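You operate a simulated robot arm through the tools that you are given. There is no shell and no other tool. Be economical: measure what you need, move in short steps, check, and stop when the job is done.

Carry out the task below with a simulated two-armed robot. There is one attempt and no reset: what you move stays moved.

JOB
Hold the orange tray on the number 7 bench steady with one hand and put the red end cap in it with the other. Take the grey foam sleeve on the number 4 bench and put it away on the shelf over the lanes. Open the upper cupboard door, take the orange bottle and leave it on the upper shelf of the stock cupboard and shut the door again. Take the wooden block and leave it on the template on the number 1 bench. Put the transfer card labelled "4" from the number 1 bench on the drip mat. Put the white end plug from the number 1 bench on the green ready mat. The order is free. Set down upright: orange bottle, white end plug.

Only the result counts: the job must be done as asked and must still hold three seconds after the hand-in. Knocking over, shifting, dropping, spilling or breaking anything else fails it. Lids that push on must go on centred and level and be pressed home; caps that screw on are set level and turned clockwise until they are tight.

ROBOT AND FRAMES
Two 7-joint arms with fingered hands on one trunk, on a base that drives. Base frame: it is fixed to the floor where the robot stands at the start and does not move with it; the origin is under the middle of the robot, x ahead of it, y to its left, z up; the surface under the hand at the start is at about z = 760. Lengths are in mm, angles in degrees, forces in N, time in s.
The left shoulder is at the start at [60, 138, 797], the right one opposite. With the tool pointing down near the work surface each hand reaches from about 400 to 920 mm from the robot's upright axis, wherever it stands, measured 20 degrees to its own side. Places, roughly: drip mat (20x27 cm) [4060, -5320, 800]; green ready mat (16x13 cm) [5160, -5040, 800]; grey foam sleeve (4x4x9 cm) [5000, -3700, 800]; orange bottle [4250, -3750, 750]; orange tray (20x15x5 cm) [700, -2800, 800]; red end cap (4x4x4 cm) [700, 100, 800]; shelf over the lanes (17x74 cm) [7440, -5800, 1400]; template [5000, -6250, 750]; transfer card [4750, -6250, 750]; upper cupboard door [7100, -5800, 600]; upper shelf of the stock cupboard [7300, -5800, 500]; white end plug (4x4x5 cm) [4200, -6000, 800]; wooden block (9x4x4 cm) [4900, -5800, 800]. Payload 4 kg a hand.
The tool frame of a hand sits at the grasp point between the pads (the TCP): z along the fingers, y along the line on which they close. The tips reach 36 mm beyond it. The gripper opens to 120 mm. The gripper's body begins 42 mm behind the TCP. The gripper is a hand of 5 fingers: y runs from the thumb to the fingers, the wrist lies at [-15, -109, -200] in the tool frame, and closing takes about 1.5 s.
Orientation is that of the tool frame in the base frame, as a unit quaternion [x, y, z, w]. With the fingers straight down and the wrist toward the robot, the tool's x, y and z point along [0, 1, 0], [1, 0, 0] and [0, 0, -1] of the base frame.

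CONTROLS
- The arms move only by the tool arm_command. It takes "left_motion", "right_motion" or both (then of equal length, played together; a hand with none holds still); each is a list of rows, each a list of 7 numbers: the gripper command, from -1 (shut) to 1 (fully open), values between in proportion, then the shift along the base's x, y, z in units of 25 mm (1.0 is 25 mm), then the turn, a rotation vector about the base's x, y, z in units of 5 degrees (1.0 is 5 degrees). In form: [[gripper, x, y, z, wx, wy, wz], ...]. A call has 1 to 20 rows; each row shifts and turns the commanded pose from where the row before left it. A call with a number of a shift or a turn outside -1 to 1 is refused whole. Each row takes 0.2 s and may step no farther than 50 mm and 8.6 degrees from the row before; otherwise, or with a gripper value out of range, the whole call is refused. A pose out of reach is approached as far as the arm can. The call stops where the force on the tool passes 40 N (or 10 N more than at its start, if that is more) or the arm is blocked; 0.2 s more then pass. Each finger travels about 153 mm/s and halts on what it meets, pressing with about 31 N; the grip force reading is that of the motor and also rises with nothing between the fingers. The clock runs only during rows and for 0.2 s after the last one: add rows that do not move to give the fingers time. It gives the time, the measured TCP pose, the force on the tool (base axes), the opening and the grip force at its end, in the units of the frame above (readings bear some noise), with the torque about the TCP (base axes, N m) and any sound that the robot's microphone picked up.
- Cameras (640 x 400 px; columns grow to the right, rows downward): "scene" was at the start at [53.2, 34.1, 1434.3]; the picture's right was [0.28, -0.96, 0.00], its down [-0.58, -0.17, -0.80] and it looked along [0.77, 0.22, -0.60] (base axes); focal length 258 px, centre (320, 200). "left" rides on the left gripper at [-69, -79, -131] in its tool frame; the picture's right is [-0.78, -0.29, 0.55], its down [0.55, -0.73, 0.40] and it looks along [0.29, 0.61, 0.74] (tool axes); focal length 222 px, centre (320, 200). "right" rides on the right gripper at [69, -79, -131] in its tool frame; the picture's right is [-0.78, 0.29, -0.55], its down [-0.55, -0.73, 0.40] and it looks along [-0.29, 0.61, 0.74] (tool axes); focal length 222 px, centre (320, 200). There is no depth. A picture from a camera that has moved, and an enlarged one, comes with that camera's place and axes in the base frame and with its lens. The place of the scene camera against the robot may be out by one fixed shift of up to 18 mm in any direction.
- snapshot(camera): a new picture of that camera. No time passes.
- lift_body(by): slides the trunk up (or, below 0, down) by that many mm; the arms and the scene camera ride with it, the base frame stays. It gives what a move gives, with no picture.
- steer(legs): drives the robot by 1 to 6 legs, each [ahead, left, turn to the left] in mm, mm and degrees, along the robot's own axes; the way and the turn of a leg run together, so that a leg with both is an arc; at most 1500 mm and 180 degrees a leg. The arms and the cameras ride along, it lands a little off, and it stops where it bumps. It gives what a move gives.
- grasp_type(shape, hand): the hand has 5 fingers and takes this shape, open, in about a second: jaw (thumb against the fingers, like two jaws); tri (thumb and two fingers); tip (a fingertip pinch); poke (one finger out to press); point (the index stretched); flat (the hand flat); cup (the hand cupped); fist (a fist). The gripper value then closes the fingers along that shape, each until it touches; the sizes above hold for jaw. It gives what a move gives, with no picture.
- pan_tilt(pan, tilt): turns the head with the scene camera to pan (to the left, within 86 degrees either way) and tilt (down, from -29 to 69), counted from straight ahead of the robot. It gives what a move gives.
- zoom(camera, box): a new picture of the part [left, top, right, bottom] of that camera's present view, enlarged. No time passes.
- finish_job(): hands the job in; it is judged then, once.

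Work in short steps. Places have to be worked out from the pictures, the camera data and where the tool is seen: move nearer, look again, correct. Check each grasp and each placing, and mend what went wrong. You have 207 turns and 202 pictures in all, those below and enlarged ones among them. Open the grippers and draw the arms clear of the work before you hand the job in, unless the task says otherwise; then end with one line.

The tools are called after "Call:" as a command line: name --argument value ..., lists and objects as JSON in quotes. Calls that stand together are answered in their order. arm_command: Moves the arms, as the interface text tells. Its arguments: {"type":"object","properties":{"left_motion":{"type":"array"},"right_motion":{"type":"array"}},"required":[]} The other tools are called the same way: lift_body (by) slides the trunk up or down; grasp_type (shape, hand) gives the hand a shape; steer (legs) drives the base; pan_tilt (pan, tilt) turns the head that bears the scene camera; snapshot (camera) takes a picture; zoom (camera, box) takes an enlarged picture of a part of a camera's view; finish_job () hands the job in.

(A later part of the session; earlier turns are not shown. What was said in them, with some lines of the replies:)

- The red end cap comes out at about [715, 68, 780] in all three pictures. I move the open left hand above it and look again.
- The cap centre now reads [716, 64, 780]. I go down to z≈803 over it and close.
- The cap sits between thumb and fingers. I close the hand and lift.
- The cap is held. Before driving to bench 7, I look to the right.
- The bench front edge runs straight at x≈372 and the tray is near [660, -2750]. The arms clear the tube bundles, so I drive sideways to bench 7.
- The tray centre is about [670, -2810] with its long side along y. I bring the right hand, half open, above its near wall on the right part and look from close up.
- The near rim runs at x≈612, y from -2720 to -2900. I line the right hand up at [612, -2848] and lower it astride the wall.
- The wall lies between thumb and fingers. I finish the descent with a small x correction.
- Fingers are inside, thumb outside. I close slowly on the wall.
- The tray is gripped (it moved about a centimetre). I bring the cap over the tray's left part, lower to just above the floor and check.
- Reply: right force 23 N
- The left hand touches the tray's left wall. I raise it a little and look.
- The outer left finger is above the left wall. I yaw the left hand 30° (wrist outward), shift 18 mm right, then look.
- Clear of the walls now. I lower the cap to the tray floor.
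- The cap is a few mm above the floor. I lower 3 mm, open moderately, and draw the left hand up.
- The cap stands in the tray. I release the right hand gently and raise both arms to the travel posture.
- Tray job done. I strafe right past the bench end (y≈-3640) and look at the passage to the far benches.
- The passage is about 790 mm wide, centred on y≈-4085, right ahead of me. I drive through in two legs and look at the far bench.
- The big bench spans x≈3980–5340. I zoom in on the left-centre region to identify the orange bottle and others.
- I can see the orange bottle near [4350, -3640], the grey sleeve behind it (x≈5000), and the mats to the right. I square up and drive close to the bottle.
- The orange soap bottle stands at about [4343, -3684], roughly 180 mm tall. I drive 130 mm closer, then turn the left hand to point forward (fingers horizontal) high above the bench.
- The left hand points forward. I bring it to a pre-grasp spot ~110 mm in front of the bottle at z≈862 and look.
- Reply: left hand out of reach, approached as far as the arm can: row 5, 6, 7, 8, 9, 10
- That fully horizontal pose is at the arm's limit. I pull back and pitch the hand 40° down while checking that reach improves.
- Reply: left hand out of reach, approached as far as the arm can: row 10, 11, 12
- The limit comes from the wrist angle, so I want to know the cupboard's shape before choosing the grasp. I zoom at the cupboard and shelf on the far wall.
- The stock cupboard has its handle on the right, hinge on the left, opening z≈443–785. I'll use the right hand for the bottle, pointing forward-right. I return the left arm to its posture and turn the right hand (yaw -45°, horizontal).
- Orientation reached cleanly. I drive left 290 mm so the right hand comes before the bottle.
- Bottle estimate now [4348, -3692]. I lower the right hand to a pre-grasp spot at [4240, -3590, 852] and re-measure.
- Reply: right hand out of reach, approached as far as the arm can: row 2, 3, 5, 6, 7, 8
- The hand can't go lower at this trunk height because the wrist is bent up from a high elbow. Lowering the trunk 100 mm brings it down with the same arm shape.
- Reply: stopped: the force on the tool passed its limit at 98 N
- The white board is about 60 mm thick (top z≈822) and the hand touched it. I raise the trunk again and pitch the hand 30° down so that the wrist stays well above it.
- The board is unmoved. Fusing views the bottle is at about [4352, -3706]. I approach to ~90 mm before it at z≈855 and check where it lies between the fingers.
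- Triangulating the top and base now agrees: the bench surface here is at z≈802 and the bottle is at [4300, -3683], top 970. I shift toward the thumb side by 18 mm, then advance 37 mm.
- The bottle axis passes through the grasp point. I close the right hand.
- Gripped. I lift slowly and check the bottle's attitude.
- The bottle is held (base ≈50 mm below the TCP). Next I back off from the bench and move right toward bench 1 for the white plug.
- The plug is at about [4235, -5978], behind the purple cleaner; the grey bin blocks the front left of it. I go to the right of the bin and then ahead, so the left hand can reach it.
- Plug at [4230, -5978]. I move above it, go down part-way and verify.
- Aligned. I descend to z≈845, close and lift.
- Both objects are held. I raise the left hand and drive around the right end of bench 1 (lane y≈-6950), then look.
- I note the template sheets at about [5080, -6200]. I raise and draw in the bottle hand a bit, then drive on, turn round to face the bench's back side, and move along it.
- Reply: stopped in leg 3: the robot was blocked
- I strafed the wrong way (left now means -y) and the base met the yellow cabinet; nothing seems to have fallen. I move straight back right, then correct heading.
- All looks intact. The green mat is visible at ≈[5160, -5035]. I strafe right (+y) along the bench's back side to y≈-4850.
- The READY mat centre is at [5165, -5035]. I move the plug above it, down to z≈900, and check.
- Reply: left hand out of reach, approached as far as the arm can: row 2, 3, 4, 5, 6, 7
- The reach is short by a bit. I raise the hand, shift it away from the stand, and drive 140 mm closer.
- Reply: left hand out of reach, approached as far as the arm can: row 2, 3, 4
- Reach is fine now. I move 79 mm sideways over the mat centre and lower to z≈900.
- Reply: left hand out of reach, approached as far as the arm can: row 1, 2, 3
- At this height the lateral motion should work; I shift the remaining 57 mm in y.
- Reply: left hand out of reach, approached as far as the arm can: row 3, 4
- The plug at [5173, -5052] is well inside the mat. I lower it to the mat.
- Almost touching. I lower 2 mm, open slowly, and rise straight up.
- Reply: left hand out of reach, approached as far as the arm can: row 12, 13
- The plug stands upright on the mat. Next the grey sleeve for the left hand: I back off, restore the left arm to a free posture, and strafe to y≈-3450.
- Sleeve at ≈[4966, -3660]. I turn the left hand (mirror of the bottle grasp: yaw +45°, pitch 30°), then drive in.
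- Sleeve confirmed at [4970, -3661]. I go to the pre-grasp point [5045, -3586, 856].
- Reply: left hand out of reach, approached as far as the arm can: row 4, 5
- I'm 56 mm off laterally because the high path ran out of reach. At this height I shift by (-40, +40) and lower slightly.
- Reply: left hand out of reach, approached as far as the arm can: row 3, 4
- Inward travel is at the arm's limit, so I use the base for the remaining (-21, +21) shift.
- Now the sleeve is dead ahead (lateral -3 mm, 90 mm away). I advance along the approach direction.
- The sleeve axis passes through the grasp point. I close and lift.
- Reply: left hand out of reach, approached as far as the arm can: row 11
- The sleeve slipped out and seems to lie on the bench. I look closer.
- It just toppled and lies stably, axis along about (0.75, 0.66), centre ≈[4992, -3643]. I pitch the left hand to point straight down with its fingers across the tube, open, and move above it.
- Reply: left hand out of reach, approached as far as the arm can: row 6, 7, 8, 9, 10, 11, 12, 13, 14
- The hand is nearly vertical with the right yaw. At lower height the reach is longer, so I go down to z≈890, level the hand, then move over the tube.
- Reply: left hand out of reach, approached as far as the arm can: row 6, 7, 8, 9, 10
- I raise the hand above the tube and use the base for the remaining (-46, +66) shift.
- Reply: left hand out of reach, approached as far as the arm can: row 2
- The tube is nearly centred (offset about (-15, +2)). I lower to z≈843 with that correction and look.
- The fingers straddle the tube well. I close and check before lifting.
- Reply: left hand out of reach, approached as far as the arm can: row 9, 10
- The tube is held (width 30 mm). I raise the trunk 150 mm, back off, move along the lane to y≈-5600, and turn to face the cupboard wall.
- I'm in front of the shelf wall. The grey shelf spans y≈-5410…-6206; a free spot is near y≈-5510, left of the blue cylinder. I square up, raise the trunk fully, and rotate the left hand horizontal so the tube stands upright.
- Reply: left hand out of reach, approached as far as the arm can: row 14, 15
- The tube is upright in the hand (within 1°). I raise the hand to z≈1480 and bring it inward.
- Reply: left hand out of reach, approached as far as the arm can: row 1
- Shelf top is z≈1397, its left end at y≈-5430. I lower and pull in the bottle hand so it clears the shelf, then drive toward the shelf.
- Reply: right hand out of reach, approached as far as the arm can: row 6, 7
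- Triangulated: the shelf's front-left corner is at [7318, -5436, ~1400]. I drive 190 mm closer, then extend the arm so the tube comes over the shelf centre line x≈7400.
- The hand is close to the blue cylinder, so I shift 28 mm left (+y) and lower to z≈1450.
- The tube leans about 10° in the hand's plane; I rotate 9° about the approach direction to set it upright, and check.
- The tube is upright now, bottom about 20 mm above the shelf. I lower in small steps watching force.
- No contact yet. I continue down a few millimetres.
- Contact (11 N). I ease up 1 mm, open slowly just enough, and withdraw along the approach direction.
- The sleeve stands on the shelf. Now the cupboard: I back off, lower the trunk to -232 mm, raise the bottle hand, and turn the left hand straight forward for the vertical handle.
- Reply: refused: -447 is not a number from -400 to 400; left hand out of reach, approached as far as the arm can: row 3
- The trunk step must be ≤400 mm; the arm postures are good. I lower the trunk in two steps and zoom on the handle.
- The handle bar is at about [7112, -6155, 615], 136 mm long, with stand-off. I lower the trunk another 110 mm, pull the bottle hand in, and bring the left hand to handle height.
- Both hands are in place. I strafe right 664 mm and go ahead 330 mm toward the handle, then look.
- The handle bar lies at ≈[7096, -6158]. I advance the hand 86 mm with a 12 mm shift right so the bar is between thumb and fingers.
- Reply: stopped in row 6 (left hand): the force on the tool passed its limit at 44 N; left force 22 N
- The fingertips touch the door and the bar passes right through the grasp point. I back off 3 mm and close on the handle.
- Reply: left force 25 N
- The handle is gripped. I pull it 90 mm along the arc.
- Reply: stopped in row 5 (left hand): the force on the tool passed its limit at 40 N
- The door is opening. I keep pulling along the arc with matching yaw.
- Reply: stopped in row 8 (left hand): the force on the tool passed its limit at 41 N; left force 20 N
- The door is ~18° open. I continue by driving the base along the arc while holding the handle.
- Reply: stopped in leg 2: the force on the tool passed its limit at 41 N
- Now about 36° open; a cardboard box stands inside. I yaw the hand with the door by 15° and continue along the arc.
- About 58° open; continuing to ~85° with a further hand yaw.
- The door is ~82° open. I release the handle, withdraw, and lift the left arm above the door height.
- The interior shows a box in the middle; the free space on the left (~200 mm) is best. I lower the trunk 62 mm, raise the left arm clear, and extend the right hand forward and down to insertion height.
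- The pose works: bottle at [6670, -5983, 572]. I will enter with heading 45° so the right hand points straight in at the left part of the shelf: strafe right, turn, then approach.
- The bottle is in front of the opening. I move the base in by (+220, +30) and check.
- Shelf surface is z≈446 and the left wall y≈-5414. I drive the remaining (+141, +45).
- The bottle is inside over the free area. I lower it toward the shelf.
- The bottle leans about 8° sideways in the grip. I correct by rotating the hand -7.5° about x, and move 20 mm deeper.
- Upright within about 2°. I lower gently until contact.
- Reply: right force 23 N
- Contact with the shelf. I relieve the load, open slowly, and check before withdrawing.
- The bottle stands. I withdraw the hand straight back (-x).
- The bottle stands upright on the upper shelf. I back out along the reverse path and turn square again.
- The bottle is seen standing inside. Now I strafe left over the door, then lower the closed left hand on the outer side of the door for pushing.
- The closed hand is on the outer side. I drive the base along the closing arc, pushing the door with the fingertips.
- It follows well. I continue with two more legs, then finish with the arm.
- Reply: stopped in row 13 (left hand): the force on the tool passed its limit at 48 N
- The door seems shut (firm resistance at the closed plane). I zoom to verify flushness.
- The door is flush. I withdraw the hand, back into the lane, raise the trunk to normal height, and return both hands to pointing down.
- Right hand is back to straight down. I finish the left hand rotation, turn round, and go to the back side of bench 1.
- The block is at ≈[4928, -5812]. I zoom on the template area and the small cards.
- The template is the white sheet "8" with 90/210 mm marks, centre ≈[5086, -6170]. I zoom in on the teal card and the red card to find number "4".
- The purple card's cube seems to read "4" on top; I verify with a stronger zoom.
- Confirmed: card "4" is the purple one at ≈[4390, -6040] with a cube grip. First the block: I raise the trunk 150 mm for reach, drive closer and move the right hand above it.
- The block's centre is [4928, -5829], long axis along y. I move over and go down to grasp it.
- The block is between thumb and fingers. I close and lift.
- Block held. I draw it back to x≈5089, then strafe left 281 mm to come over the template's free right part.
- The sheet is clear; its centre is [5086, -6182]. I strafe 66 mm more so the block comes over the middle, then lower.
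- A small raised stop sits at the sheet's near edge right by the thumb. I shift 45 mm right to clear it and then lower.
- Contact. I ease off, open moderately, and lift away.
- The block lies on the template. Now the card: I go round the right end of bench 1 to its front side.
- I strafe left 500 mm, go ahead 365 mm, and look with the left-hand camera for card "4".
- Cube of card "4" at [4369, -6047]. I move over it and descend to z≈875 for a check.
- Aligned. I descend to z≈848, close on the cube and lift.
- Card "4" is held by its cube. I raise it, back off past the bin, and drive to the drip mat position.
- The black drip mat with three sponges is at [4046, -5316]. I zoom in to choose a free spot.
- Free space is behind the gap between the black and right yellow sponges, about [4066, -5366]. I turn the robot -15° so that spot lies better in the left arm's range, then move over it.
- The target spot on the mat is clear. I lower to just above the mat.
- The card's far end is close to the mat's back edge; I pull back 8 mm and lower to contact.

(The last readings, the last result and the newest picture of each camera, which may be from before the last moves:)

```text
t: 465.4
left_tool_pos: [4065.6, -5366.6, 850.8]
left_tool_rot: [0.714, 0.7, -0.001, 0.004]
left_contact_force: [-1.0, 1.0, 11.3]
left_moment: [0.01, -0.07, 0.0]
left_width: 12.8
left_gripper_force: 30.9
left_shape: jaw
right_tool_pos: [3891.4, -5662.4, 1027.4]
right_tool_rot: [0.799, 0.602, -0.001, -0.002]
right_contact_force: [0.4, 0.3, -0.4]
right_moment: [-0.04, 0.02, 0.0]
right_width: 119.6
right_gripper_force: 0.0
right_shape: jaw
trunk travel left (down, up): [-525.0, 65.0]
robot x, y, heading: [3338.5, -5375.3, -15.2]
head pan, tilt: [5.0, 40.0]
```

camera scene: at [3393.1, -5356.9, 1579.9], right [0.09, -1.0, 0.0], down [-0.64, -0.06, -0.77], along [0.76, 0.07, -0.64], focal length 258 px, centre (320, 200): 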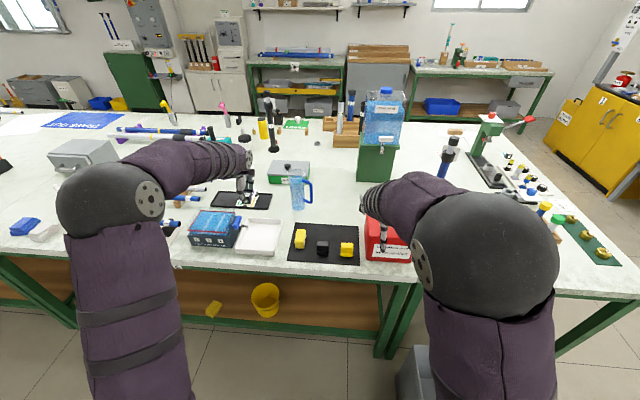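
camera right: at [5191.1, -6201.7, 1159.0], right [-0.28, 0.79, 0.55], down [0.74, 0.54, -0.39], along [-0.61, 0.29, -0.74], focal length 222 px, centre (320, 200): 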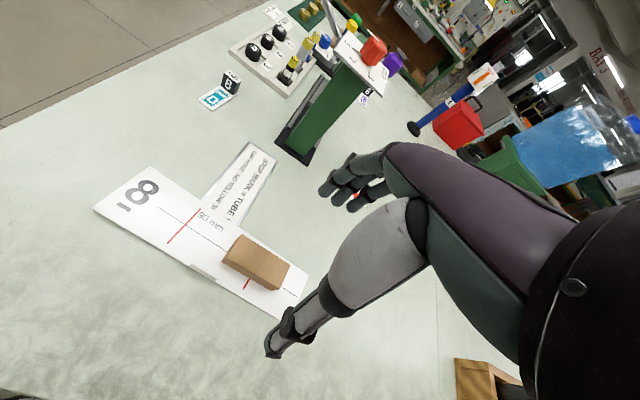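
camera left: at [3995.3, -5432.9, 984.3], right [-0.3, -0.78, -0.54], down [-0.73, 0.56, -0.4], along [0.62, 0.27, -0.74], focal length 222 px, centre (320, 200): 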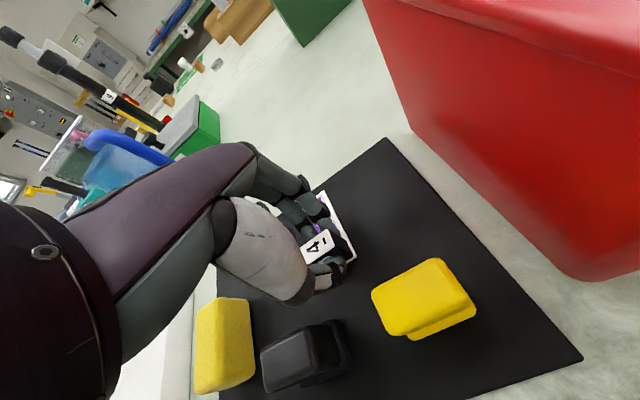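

Contact (11 N). I ease off slightly, open just enough, and rise straight up.

Call:
arm_command --left_motion '[[-1, 0, 0, 0.08, 0, 0, 0], [-0.7, 0, 0, 0, 0, 0, 0], [-0.45, 0, 0, 0, 0, 0, 0], [-0.3, 0, 0, 0, 0, 0, 0], [-0.2, 0, 0, 0, 0, 0, 0], [-0.2, 0, 0, 0, 0, 0, 0], [-0.2, 0, 0, 0.3, 0, 0, 0], [-0.2, 0, 0, 0.6, 0, 0, 0], [-0.2, 0, 0, 1, 0, 0, 0], [-0.2, 0, 0, 1, 0, 0, 0], [-0.2, 0, 0.2, 1, 0, 0, 0], [0, 0, 0.3, 1, 0, 0, 0], [0.5, 0, 0.4, 1, 0, 0, 0], [1, 0, 0.4, 1, 0, 0, 0], [1, 0, 0, 0, 0, 0, 0]]'

Call:
snapshot --camera "left"

```text
t: 468.6
left_tool_pos: [4065.7, -5335.8, 1021.8]
left_tool_rot: [0.713, 0.701, -0.003, 0.001]
left_contact_force: [-0.7, 0.7, -0.5]
left_moment: [-0.01, -0.01, 0.0]
left_width: 119.8
left_gripper_force: 0.1
left_shape: jaw
right_tool_pos: [3892.3, -5663.0, 1026.3]
right_tool_rot: [0.798, 0.602, -0.001, -0.002]
right_contact_force: [0.3, 0.0, 0.5]
right_moment: [0.01, 0.02, -0.05]
right_width: 119.7
right_gripper_force: 0.2
right_shape: jaw
trunk travel left (down, up): [-525.0, 65.0]
robot x, y, heading: [3341.4, -5373.7, -15.2]
head pan, tilt: [5.0, 40.0]
```

```text
28 pictures are left
camera left: at [3985.1, -5401.8, 1154.3], right [-0.31, -0.78, -0.54], down [-0.73, 0.56, -0.4], along [0.62, 0.27, -0.74], focal length 222 px, centre (320, 200)
```

left: 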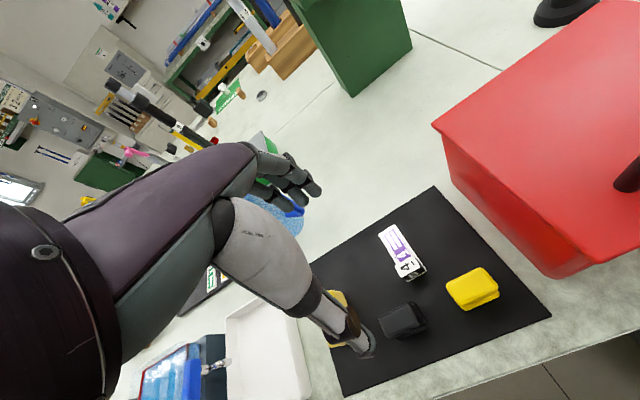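

The card lies on the mat. I back the robot away from the work and take a last check toward the ready mat and shelf.

Call:
steer --legs '[[-350, 0, 0], [0, 0, 15]]'

Call:
pan_tilt --pan 0 --tilt 20

Call:
zoom --camera "scene" --box '[240, 90, 480, 240]'

```text
t: 471.8
left_tool_pos: [3687.1, -5045.9, 1023.3]
left_tool_rot: [0.611, 0.792, -0.002, 0.002]
left_contact_force: [0.6, -0.3, -0.3]
left_moment: [0.01, -0.02, -0.04]
left_width: 119.8
left_gripper_force: 0.0
left_shape: jaw
right_tool_pos: [3610.3, -5407.2, 1027.2]
right_tool_rot: [0.709, 0.705, 0.0, -0.002]
right_contact_force: [0.1, 0.1, -0.7]
right_moment: [-0.02, 0.01, 0.0]
right_width: 119.6
right_gripper_force: 0.0
right_shape: jaw
trunk travel left (down, up): [-525.0, 65.0]
robot x, y, heading: [2997.8, -5279.4, 0.0]
head pan, tilt: [5.0, 40.0]
```

```text
t: 472.6
left_tool_pos: [3687.0, -5045.9, 1023.4]
left_tool_rot: [0.611, 0.792, -0.002, 0.003]
left_contact_force: [0.2, 0.2, -0.4]
left_moment: [0.02, 0.0, 0.0]
left_width: 119.5
left_gripper_force: 0.0
left_shape: jaw
right_tool_pos: [3610.9, -5408.5, 1026.8]
right_tool_rot: [0.709, 0.705, -0.001, -0.002]
right_contact_force: [0.7, 0.4, 0.6]
right_moment: [-0.02, 0.02, -0.01]
right_width: 120.0
right_gripper_force: 0.0
right_shape: jaw
trunk travel left (down, up): [-525.0, 65.0]
robot x, y, heading: [2997.8, -5281.4, 0.1]
head pan, tilt: [0.0, 20.0]
```

```text
2.67 times, centred on (360, 165) of scene
camera zoom: at [3061.2, -5269.8, 1611.2], right [0.01, -1.0, 0.0], down [-0.34, 0.0, -0.94], along [0.94, 0.01, -0.34], focal length 689 px, centre (213, 293)
```

zoom: 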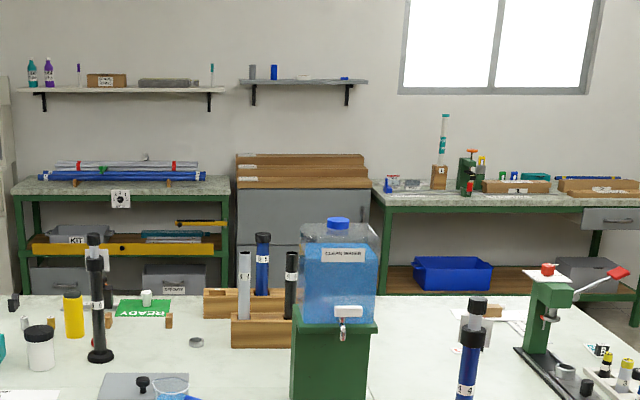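

The last view shows the plug on the mat, the sleeve on the shelf, the cupboard shut and the block on the template. The arms are clear and open, so I hand in.

Call:
finish_job

```text
The job is handed in.
```

I finished all six parts of the job and handed it in; no result has come back. During the work the tray shifted about 1 cm, the sleeve toppled once on the bench, the base bumped the yellow cabinet, and a hand pressed on the white board beside the bottle. I saw nothing else knocked over or moved.
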